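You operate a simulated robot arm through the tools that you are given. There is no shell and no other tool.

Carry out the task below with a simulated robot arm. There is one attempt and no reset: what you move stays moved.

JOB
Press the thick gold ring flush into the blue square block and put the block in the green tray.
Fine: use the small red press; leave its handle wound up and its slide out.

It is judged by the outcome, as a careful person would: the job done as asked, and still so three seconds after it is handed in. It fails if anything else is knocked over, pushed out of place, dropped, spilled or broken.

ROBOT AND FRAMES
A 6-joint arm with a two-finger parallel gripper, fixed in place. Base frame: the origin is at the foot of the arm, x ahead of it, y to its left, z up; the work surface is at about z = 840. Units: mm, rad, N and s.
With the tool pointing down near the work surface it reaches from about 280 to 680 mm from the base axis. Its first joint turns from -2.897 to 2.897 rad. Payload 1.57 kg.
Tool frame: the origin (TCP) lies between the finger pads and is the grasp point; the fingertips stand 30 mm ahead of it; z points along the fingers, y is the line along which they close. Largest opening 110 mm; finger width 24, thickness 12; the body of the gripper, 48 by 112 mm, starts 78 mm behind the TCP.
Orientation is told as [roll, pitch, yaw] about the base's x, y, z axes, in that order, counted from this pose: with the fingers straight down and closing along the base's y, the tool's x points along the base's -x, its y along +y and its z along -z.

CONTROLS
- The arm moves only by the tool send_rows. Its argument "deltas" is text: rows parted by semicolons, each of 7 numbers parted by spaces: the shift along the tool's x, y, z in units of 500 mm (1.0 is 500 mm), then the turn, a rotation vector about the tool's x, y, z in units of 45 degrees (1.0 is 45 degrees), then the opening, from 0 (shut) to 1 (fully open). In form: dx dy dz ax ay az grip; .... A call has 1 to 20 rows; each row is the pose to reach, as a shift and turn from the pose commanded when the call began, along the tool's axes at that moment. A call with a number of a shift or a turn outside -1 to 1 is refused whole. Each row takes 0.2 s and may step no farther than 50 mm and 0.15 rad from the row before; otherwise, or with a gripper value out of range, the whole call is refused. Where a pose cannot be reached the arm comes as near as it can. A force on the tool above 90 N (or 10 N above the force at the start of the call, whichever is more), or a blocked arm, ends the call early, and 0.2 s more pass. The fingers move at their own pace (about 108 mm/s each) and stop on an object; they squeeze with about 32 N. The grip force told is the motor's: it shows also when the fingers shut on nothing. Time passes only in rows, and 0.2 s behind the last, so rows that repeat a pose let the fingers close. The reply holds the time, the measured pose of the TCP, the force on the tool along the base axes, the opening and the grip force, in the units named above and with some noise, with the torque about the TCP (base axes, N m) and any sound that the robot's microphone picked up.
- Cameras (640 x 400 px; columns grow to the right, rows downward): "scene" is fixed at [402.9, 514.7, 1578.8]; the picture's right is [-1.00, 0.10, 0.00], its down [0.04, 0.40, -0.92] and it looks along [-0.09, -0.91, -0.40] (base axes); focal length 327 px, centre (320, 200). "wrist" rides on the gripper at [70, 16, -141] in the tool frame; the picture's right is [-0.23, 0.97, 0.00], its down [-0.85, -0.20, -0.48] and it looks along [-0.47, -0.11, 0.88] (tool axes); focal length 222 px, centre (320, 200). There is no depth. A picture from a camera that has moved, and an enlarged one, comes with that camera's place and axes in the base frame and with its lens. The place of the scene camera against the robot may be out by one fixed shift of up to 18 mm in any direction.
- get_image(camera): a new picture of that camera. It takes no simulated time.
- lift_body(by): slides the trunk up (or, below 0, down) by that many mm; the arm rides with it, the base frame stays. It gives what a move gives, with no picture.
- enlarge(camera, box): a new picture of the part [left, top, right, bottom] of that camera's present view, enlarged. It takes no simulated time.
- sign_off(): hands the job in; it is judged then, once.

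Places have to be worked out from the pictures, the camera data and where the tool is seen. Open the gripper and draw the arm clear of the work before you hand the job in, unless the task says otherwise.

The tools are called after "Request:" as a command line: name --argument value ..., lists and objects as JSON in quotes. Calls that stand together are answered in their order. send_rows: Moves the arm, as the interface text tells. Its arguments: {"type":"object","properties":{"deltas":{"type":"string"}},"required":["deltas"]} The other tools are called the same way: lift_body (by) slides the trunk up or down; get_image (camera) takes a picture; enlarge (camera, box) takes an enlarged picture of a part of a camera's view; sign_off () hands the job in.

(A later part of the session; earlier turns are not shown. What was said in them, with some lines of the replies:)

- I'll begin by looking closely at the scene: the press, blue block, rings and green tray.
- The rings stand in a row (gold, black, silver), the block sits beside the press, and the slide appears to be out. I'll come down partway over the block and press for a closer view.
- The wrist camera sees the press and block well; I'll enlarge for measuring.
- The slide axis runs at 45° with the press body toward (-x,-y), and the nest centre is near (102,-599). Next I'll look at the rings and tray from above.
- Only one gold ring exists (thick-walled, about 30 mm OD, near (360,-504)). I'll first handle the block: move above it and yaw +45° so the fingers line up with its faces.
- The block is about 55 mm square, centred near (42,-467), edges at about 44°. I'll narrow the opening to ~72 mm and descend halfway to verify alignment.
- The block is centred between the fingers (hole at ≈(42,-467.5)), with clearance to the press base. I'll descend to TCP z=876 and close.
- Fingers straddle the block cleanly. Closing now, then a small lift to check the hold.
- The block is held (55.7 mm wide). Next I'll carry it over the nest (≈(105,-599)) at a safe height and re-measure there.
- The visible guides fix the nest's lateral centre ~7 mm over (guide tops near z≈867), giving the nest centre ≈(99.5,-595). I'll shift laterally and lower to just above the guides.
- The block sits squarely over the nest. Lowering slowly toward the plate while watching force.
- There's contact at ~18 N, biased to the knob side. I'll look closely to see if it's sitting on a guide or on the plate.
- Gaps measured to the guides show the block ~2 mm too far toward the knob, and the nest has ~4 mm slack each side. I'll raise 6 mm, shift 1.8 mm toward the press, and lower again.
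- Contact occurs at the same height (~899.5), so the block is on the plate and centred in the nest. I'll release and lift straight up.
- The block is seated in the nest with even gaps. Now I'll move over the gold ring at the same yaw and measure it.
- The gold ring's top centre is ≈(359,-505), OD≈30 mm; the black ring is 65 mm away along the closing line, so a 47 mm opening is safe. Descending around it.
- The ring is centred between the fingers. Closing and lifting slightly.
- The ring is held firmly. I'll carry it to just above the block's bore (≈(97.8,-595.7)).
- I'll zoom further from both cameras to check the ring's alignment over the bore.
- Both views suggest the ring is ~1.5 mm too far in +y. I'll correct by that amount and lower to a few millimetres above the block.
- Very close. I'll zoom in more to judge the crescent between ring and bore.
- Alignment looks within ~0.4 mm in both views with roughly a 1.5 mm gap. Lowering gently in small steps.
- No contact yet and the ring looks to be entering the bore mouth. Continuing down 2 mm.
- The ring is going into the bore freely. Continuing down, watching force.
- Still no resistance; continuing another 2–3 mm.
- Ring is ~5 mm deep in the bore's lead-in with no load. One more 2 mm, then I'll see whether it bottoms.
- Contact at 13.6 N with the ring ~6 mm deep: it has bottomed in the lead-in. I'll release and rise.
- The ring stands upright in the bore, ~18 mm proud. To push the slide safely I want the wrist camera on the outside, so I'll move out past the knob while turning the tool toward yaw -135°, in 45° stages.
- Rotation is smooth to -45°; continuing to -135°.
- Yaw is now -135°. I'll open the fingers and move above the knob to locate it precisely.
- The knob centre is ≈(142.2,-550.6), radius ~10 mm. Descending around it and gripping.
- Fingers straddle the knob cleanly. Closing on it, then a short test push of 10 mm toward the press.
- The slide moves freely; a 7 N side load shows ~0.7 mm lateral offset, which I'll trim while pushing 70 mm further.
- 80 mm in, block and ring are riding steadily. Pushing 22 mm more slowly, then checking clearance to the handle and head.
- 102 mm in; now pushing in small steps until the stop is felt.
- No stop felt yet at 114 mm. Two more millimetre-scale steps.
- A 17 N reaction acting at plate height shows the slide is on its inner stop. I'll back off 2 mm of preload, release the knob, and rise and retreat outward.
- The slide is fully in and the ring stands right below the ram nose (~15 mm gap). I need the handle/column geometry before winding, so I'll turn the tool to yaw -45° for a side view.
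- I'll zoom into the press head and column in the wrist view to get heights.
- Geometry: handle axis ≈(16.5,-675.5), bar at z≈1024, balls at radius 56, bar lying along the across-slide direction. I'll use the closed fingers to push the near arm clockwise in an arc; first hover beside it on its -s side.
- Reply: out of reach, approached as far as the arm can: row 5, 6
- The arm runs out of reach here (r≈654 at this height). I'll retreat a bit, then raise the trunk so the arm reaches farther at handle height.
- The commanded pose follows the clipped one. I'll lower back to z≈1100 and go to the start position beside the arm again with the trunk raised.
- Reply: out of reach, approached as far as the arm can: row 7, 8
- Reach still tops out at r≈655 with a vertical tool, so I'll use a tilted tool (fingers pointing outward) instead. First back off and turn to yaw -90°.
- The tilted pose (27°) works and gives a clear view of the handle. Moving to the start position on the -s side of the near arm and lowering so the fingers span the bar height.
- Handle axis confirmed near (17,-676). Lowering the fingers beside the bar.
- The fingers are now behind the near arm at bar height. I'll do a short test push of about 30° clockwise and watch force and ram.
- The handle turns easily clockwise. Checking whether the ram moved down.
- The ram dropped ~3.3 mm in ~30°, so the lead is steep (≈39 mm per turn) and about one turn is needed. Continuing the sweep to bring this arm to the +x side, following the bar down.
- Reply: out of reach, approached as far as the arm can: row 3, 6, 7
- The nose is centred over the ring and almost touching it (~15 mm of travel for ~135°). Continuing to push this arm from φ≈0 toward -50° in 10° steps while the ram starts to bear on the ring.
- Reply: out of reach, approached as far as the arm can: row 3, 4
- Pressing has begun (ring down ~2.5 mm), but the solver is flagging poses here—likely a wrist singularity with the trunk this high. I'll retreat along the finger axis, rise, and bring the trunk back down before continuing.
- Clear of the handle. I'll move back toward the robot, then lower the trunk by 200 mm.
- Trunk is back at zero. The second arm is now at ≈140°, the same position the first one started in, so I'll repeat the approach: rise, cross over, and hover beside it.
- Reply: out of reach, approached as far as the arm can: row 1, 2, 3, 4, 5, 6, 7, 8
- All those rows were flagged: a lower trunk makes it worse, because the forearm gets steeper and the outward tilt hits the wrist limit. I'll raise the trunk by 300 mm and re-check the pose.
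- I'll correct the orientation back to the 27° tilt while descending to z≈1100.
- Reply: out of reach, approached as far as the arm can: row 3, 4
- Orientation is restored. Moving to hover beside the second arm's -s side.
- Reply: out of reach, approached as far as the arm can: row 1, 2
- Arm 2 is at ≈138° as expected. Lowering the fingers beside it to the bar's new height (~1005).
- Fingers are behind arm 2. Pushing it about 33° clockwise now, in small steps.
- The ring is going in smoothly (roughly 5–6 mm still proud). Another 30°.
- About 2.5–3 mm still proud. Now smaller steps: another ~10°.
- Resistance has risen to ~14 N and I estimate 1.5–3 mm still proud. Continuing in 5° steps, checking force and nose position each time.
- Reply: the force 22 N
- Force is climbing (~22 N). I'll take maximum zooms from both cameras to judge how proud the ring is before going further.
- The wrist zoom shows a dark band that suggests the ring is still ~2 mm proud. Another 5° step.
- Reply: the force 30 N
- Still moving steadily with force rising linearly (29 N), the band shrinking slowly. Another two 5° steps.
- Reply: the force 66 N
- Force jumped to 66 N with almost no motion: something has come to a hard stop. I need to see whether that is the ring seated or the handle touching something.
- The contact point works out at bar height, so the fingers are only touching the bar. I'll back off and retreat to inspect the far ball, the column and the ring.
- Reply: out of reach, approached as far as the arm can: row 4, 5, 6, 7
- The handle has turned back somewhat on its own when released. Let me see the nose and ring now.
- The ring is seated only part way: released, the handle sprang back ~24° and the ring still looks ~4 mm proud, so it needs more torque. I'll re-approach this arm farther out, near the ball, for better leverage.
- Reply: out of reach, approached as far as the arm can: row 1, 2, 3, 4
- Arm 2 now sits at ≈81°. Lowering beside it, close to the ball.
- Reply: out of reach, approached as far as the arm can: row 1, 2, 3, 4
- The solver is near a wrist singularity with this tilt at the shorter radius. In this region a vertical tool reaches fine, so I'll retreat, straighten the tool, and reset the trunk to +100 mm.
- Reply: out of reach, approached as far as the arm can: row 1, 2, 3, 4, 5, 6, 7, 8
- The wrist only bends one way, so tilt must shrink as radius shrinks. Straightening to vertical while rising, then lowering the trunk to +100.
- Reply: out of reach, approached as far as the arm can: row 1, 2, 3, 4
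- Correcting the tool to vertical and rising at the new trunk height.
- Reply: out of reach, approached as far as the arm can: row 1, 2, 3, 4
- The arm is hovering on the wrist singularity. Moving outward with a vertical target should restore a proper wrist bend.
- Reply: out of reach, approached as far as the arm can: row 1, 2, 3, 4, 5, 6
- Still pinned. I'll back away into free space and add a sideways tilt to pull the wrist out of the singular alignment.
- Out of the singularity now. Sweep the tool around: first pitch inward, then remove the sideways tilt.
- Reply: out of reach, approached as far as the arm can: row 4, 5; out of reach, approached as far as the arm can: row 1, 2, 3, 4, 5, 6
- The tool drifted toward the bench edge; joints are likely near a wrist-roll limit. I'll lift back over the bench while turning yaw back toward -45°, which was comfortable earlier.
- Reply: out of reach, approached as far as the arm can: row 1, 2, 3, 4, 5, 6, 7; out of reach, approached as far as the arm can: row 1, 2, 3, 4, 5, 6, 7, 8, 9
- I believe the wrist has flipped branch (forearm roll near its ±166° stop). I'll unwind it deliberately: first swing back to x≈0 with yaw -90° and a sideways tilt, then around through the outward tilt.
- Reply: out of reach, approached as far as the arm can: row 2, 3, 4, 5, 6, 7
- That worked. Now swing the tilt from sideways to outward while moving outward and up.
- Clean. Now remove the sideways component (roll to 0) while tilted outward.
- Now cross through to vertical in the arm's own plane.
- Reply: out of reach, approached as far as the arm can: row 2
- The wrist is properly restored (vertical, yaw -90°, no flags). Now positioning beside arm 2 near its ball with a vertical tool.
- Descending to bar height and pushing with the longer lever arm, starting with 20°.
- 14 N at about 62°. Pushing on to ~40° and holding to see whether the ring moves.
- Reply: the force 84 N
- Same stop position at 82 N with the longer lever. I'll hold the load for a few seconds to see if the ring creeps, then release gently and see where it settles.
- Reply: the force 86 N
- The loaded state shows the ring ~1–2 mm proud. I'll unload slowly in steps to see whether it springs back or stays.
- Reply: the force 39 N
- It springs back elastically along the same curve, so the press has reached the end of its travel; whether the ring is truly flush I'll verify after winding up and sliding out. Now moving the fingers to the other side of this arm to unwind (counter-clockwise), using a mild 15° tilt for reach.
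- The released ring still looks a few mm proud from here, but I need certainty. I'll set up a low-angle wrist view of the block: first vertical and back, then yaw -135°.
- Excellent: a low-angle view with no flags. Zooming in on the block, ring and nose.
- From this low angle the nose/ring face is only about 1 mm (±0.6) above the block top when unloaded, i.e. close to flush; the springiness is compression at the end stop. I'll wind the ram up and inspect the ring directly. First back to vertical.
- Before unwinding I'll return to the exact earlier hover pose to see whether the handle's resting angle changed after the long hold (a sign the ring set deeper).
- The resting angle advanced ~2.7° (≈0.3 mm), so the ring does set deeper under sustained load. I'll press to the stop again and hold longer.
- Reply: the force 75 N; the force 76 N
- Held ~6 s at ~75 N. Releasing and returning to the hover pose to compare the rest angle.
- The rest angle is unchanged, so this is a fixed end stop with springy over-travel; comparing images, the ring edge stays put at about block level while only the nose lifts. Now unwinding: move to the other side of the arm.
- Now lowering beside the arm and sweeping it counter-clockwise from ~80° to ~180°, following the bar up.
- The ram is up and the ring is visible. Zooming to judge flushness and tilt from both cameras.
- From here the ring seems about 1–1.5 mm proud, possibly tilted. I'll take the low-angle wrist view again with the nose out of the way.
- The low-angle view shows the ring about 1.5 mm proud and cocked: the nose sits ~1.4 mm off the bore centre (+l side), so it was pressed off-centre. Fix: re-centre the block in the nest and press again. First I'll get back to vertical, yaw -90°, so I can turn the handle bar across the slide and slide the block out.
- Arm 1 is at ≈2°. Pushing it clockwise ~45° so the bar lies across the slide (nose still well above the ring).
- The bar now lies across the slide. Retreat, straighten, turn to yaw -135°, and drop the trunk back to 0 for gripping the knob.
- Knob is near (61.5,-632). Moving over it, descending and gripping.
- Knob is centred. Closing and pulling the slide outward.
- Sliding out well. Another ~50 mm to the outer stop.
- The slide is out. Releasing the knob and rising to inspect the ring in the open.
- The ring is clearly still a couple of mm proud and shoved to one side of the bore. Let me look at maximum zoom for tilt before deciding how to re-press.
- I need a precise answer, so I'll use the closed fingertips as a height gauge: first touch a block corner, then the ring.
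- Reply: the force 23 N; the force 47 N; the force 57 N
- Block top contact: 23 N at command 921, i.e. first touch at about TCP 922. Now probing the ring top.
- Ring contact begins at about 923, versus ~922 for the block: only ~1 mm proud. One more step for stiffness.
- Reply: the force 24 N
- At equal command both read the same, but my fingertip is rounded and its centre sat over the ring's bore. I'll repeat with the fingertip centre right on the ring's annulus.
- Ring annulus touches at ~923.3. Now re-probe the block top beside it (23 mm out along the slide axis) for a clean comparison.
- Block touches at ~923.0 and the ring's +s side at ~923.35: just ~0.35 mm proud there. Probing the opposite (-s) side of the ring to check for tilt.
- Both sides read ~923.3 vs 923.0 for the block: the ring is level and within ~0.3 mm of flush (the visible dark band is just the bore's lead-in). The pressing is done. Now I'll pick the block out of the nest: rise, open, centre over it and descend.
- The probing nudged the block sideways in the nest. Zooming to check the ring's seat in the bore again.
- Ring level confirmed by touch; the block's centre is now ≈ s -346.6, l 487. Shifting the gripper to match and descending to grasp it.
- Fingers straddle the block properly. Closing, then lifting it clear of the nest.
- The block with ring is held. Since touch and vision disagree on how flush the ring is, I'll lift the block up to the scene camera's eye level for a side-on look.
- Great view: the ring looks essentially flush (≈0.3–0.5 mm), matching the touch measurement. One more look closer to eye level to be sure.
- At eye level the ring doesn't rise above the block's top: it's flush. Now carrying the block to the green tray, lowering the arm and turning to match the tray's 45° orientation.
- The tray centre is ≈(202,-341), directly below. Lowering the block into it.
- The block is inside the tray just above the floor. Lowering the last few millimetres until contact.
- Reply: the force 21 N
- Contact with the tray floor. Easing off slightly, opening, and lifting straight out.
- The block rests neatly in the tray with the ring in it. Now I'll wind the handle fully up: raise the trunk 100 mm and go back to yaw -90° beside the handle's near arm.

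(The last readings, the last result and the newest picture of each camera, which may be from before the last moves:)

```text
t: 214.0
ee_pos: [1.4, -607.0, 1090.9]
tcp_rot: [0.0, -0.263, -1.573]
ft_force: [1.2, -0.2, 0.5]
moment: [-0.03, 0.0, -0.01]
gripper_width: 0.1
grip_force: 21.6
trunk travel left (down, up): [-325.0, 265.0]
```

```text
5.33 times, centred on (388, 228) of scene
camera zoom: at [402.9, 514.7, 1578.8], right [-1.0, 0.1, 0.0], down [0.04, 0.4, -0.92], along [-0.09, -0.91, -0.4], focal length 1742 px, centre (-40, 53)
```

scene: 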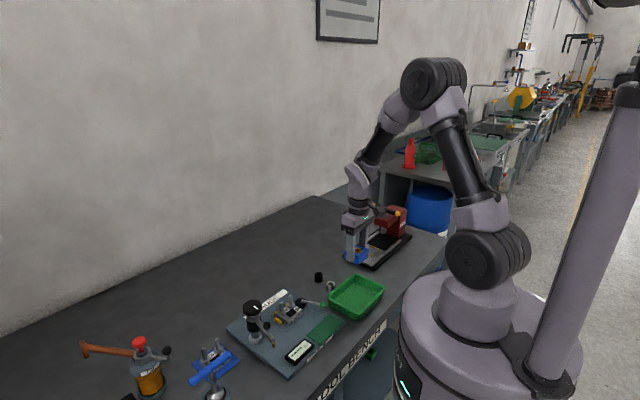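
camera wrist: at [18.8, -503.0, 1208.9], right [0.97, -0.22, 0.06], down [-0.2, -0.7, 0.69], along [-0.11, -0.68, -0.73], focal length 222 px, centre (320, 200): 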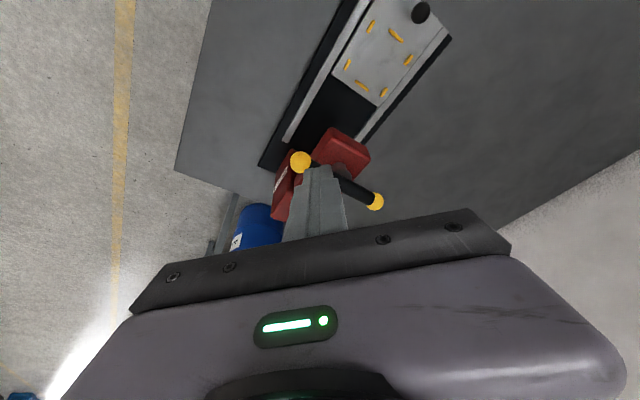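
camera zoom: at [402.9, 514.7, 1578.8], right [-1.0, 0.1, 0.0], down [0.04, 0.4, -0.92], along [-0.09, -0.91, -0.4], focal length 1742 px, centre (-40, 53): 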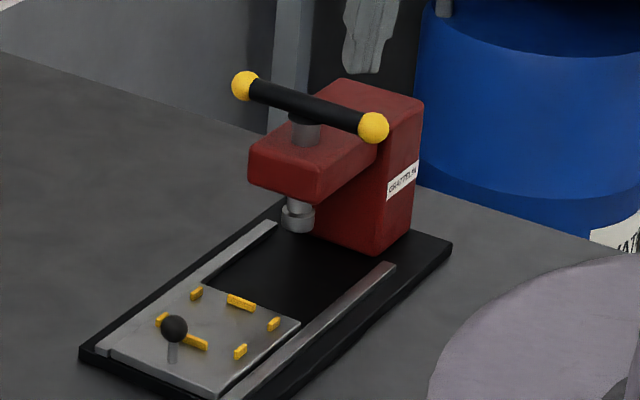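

Handle arm 2 is at ≈134°. Sweeping it counter-clockwise from 134° to 230° along the outside.

Request:
send_rows --deltas "0.0258 0.008 0.0655 0 0 0 0; 0.0442 0.008 0.1341 0 0 0 0; 0.0241 -0.016 0.138 0 0 0 0; 0.0135 -0.0356 0.1387 0 0 0 0; -0.0011 -0.0532 0.1403 0 0 0 0; -0.0199 -0.0678 0.143 0 0 0 0; -0.0415 -0.0784 0.1465 0 0 0 0; -0.0573 -0.0858 0.1485 0 0 0 0; -0.0749 -0.0908 0.1509 0 0 0 0; -0.0942 -0.0924 0.1538 0 0 0 0; -0.1144 -0.0904 0.157 0 0 0 0; -0.1348 -0.0842 0.16 0 0 0 0; -0.1348 -0.0842 0.16 0 0 0 0"

Request:
get_image --camera "wrist"

Request:
enlarge --camera "scene" --box '[355, 190, 425, 245]'

```text
t: 216.8
ee_pos: [-40.6, -692.8, 1031.7]
tcp_rot: [-0.001, -0.264, -1.573]
ft_force: [0.1, 0.5, -0.9]
moment: [-0.04, 0.01, -0.02]
gripper_width: 0.0
grip_force: 21.3
trunk travel left (down, up): [-325.0, 265.0]
```

```text
taken
camera wrist: at [-24.1, -589.5, 1149.0], right [0.97, -0.22, 0.06], down [-0.2, -0.7, 0.68], along [-0.11, -0.68, -0.73], focal length 222 px, centre (320, 200)
```

wrist: 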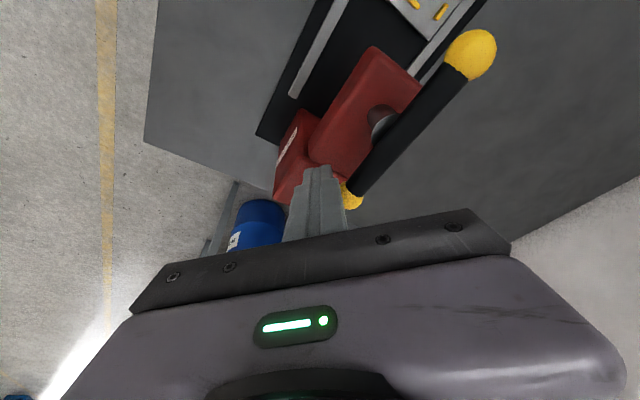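

```text
7.27 times, centred on (390, 218) of scene
camera zoom: at [402.9, 514.7, 1578.8], right [-1.0, 0.1, 0.0], down [0.04, 0.4, -0.92], along [-0.09, -0.91, -0.4], focal length 2375 px, centre (-189, 73)
```

zoom: 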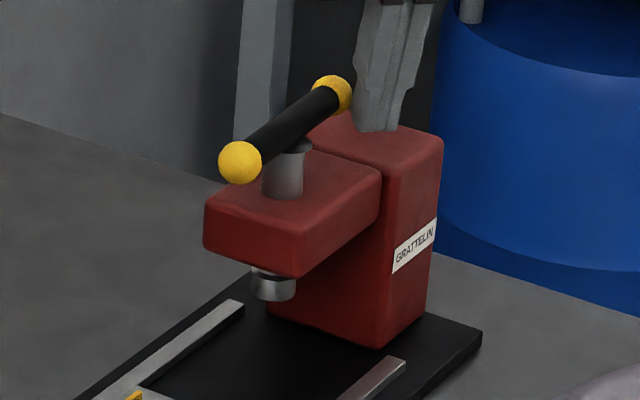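

Smooth, no flags. Arm 1 is now at ≈48°; moving over to its outer side to finish the winding.

Request:
send_rows --deltas "0 0 -0.06 0 0 0 0; 0 0 -0.12 0 0 0 0; 0.0145 0.0804 -0.1239 0 0 0 0; 0.029 0.1608 -0.1277 0 0 0 0; 0.0435 0.2412 -0.1316 0 0 0 0; 0.0435 0.2412 -0.1316 0 0 0 0"

Request:
get_image --camera "wrist"

Request:
enlarge --camera "scene" --box '[355, 190, 425, 245]'

```text
t: 218.2
ee_pos: [80.6, -655.0, 1086.5]
tcp_rot: [-0.001, -0.264, -1.572]
ft_force: [-0.4, 1.1, -0.2]
moment: [-0.01, -0.01, 0.0]
gripper_width: 0.1
grip_force: 21.0
trunk travel left (down, up): [-325.0, 265.0]
```

```text
taken
camera wrist: at [97.1, -551.8, 1205.0], right [0.97, -0.22, 0.06], down [-0.2, -0.7, 0.68], along [-0.11, -0.68, -0.73], focal length 222 px, centre (320, 200)
```

wrist: 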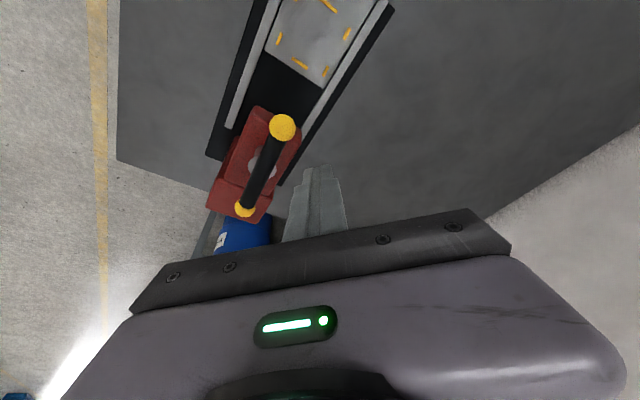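

```text
7.27 times, centred on (390, 218) of scene
camera zoom: at [402.9, 514.7, 1578.8], right [-1.0, 0.1, 0.0], down [0.04, 0.4, -0.92], along [-0.09, -0.91, -0.4], focal length 2375 px, centre (-189, 73)
```

zoom: 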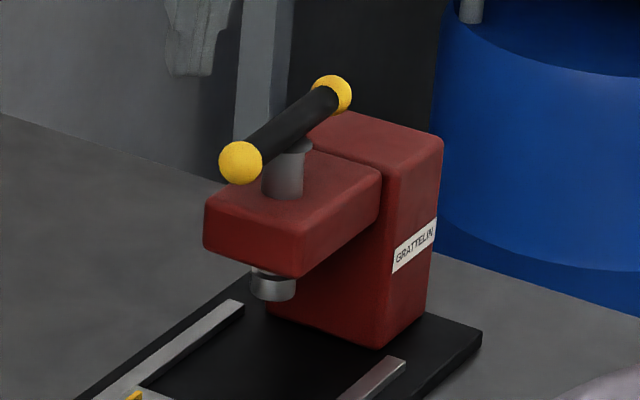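

Arm 1 at 47.8°. Lowering beside it and sweeping it counter-clockwise to ~130°.

Request:
send_rows --deltas "0.0155 0 0.058 0 0 0 0; 0.03 0 0.112 0 0 0 0; 0.0437 -0.0132 0.1082 0 0 0 0; 0.0622 -0.0238 0.1009 0 0 0 0; 0.0789 -0.0386 0.0942 0 0 0 0; 0.0924 -0.0574 0.0883 0 0 0 0; 0.102 -0.0794 0.0832 0 0 0 0; 0.1086 -0.095 0.0792 0 0 0 0; 0.1129 -0.1126 0.0758 0 0 0 0; 0.114 -0.1318 0.0732 0 0 0 0; 0.1117 -0.152 0.0715 0 0 0 0; 0.1117 -0.152 0.0715 0 0 0 0"

Request:
get_image --camera "wrist"

Request:
enlarge --camera "scene" --box '[355, 190, 425, 245]'

```text
t: 220.8
ee_pos: [3.8, -610.7, 1039.1]
tcp_rot: [-0.001, -0.261, -1.572]
ft_force: [2.0, 1.1, 0.0]
moment: [0.02, 0.0, 0.03]
gripper_width: 0.0
grip_force: 21.2
trunk travel left (down, up): [-325.0, 265.0]
```

```text
taken
camera wrist: at [20.8, -506.5, 1157.2], right [0.97, -0.22, 0.06], down [-0.2, -0.7, 0.68], along [-0.11, -0.68, -0.73], focal length 222 px, centre (320, 200)
```

wrist: 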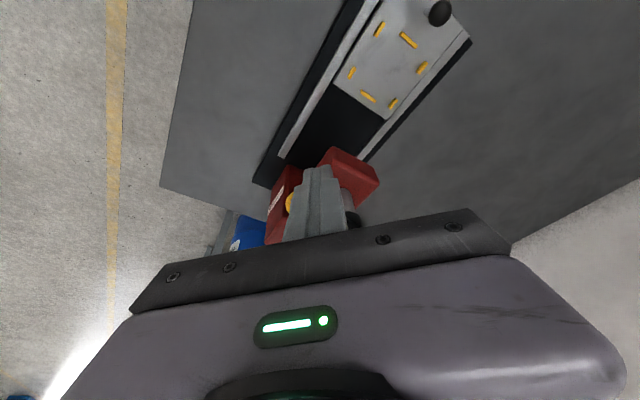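

```text
7.27 times, centred on (390, 218) of scene
camera zoom: at [402.9, 514.7, 1578.8], right [-1.0, 0.1, 0.0], down [0.04, 0.4, -0.92], along [-0.09, -0.91, -0.4], focal length 2375 px, centre (-189, 73)
```

zoom: 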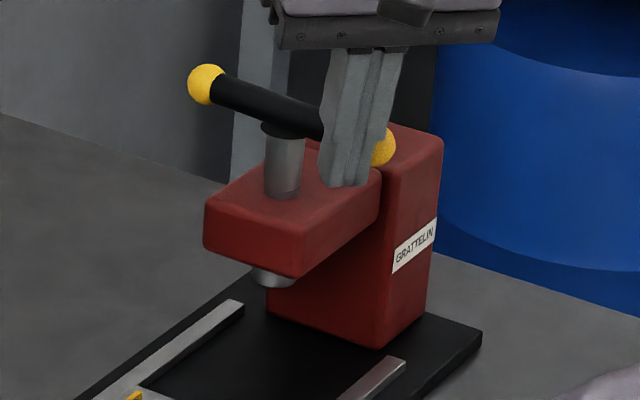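

Nearly back to the starting position. Nudging the last few degrees until the top stop is felt.

Request:
send_rows --deltas "-0.0014 -0.0052 0 0 0 0 0; -0.0028 -0.0104 -0.0005 0 0 0 0; -0.0047 -0.0155 -0.0006 0 0 0 0; -0.0047 -0.0155 -0.0006 0 0 0 0"

Request:
enlarge --camera "scene" --box '[360, 190, 420, 245]'

```text
t: 221.8
ee_pos: [-2.2, -612.9, 1039.5]
tcp_rot: [-0.003, -0.26, -1.573]
ft_force: [7.6, 2.4, -1.2]
moment: [0.05, -0.16, 0.1]
gripper_width: 0.0
grip_force: 21.5
trunk travel left (down, up): [-325.0, 265.0]
```

```text
7.27 times, centred on (390, 218) of scene
camera zoom: at [402.9, 514.7, 1578.8], right [-1.0, 0.1, 0.0], down [0.04, 0.4, -0.92], along [-0.09, -0.91, -0.4], focal length 2375 px, centre (-189, 73)
```

zoom: 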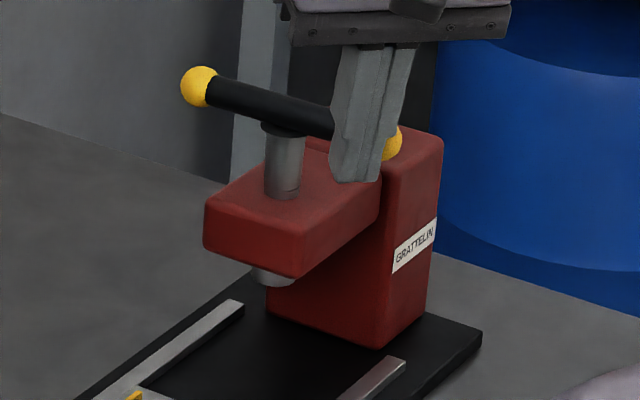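

The handle is back at its original angle against the top stop. Backing off and retreating up and away.

Request:
send_rows --deltas "0.002 0.016 0 0 0 0 0; 0.004 0.024 -0.04 0 0 0 0; 0.004 0.024 -0.12 0 0 0 0; 0.05 0.06 -0.18 0 0.083 0 0; 0.1 0.1 -0.22 0 0.167 0 0; 0.15 0.14 -0.25 0 0.25 0 0; 0.2 0.18 -0.27 0 0.333 0 0; 0.2 0.18 -0.27 0 0.333 0 0"

Request:
get_image --camera "scene"

Request:
enlarge --camera "scene" --box '[320, 190, 450, 280]'

Request:
enlarge --camera "scene" --box '[220, 250, 400, 380]'

```text
t: 223.6
ee_pos: [86.7, -480.8, 1145.2]
tcp_rot: [-0.001, -0.001, -1.572]
ft_force: [-0.1, -0.3, -0.2]
moment: [0.02, 0.0, -0.07]
gripper_width: 0.2
grip_force: 21.1
trunk travel left (down, up): [-325.0, 265.0]
```

```text
taken
```

scene: 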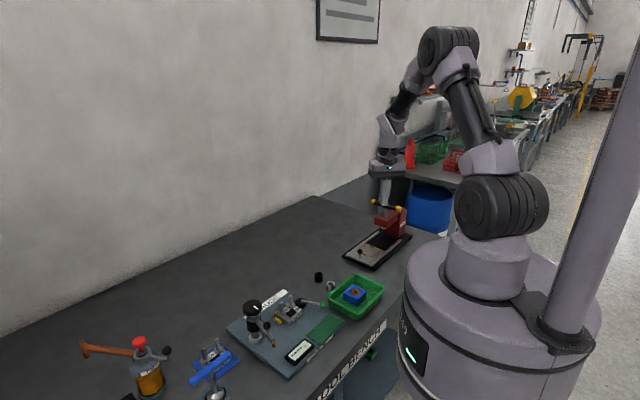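

```text
4.44 times, centred on (385, 235) of scene
camera zoom: at [402.9, 514.7, 1578.8], right [-1.0, 0.1, 0.0], down [0.04, 0.4, -0.92], along [-0.09, -0.91, -0.4], focal length 1451 px, centre (31, 44)
```

zoom: 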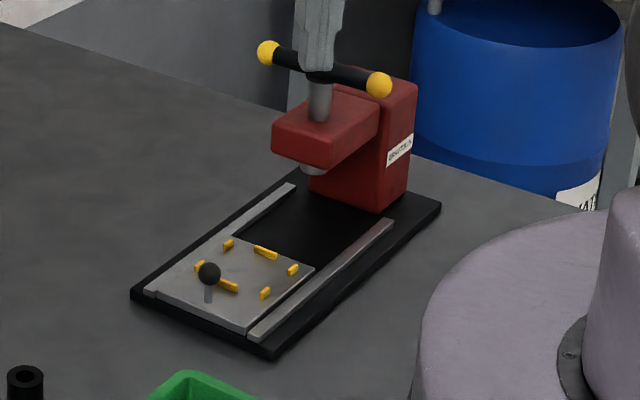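

```text
3.08 times, centred on (310, 315) of scene
camera zoom: at [402.9, 514.7, 1578.8], right [-1.0, 0.1, 0.0], down [0.04, 0.4, -0.92], along [-0.09, -0.91, -0.4], focal length 1005 px, centre (351, -154)
```

zoom: 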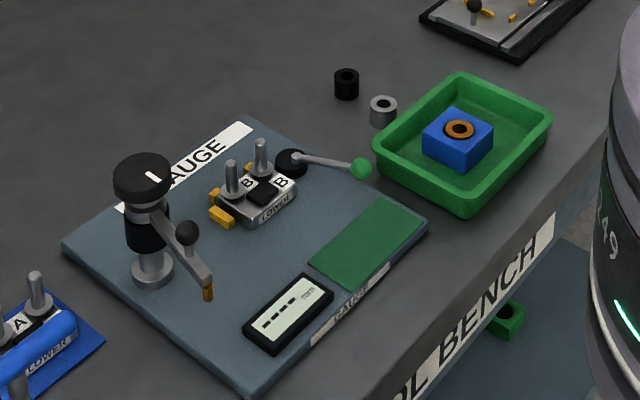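

Handle and slide match their original places, and the block with ring is in the tray. I'll open the gripper, raise the arm clear, and take a final check of the block.

Request:
send_rows --deltas "0.02 0 -0.08 0 0 0 0.5; 0.04 0 -0.16 0 0 0 1; 0.06 0 -0.24 0 0 0 1; 0.08 0 -0.32 0 0 0 1; 0.08 0 -0.32 0 0 0 1"

Request:
enlarge --camera "scene" --box '[330, 275, 380, 310]'

Request:
get_image --camera "scene"

Request:
get_image --camera "wrist"

```text
t: 224.8
ee_pos: [87.6, -441.6, 1304.9]
tcp_rot: [0.0, 0.001, -1.571]
ft_force: [-0.1, -0.8, 0.2]
moment: [-0.01, 0.01, 0.03]
gripper_width: 110.1
grip_force: 0.0
trunk travel left (down, up): [-325.0, 265.0]
```

```text
11.43 times, centred on (355, 292) of scene
camera zoom: at [402.9, 514.7, 1578.8], right [-1.0, 0.1, 0.0], down [0.04, 0.4, -0.92], along [-0.09, -0.91, -0.4], focal length 3732 px, centre (-80, -857)
```

zoom: 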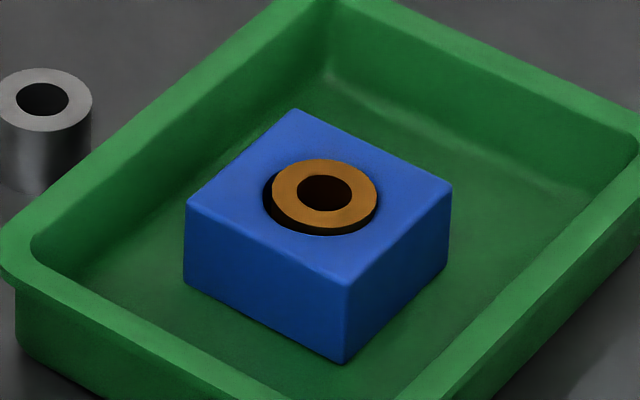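

```text
taken
```

scene: 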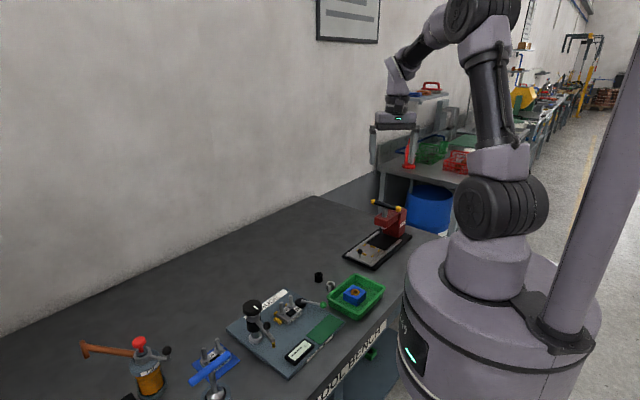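

```text
taken
camera wrist: at [103.8, -372.0, 1445.4], right [0.97, -0.23, 0.0], down [-0.2, -0.85, 0.48], along [-0.11, -0.47, -0.88], focal length 222 px, centre (320, 200)
```

wrist: 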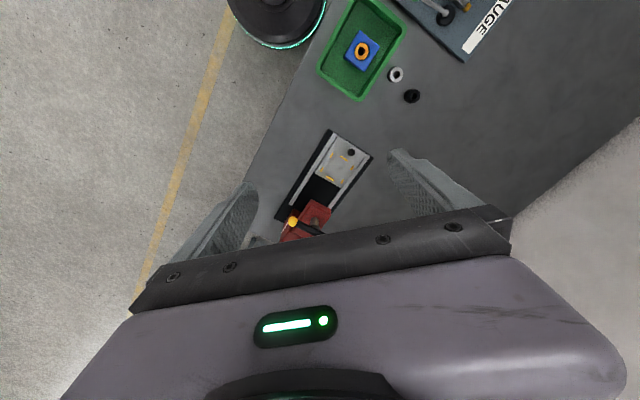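

Request:
sign_off

```text
The job is handed in.
```

The gold ring is pressed into the blue block, and the block is in the green tray. The press handle is wound back up and the slide is out. I handed the job in with the gripper open and the arm clear of the bench.

- **Flushness:** Touching the ring and the block top with the fingertips put the ring about 0.3 mm above the block. A side-on look at eye level showed nothing standing proud.
- **Fit:** The ring sits at the right depth but can shift about a millimetre sideways in the bore. I can't say it is gripped as tightly as a true press fit.
- **Press:** The handle was turned back until it met resistance, and its balls line up with the first picture. The slide's knob is also within a pixel of where it started.
- **Other objects:** In the closing pictures the tray, the black and silver rings and the gauge set show no visible movement. I did not check the oil can and key stand up close.
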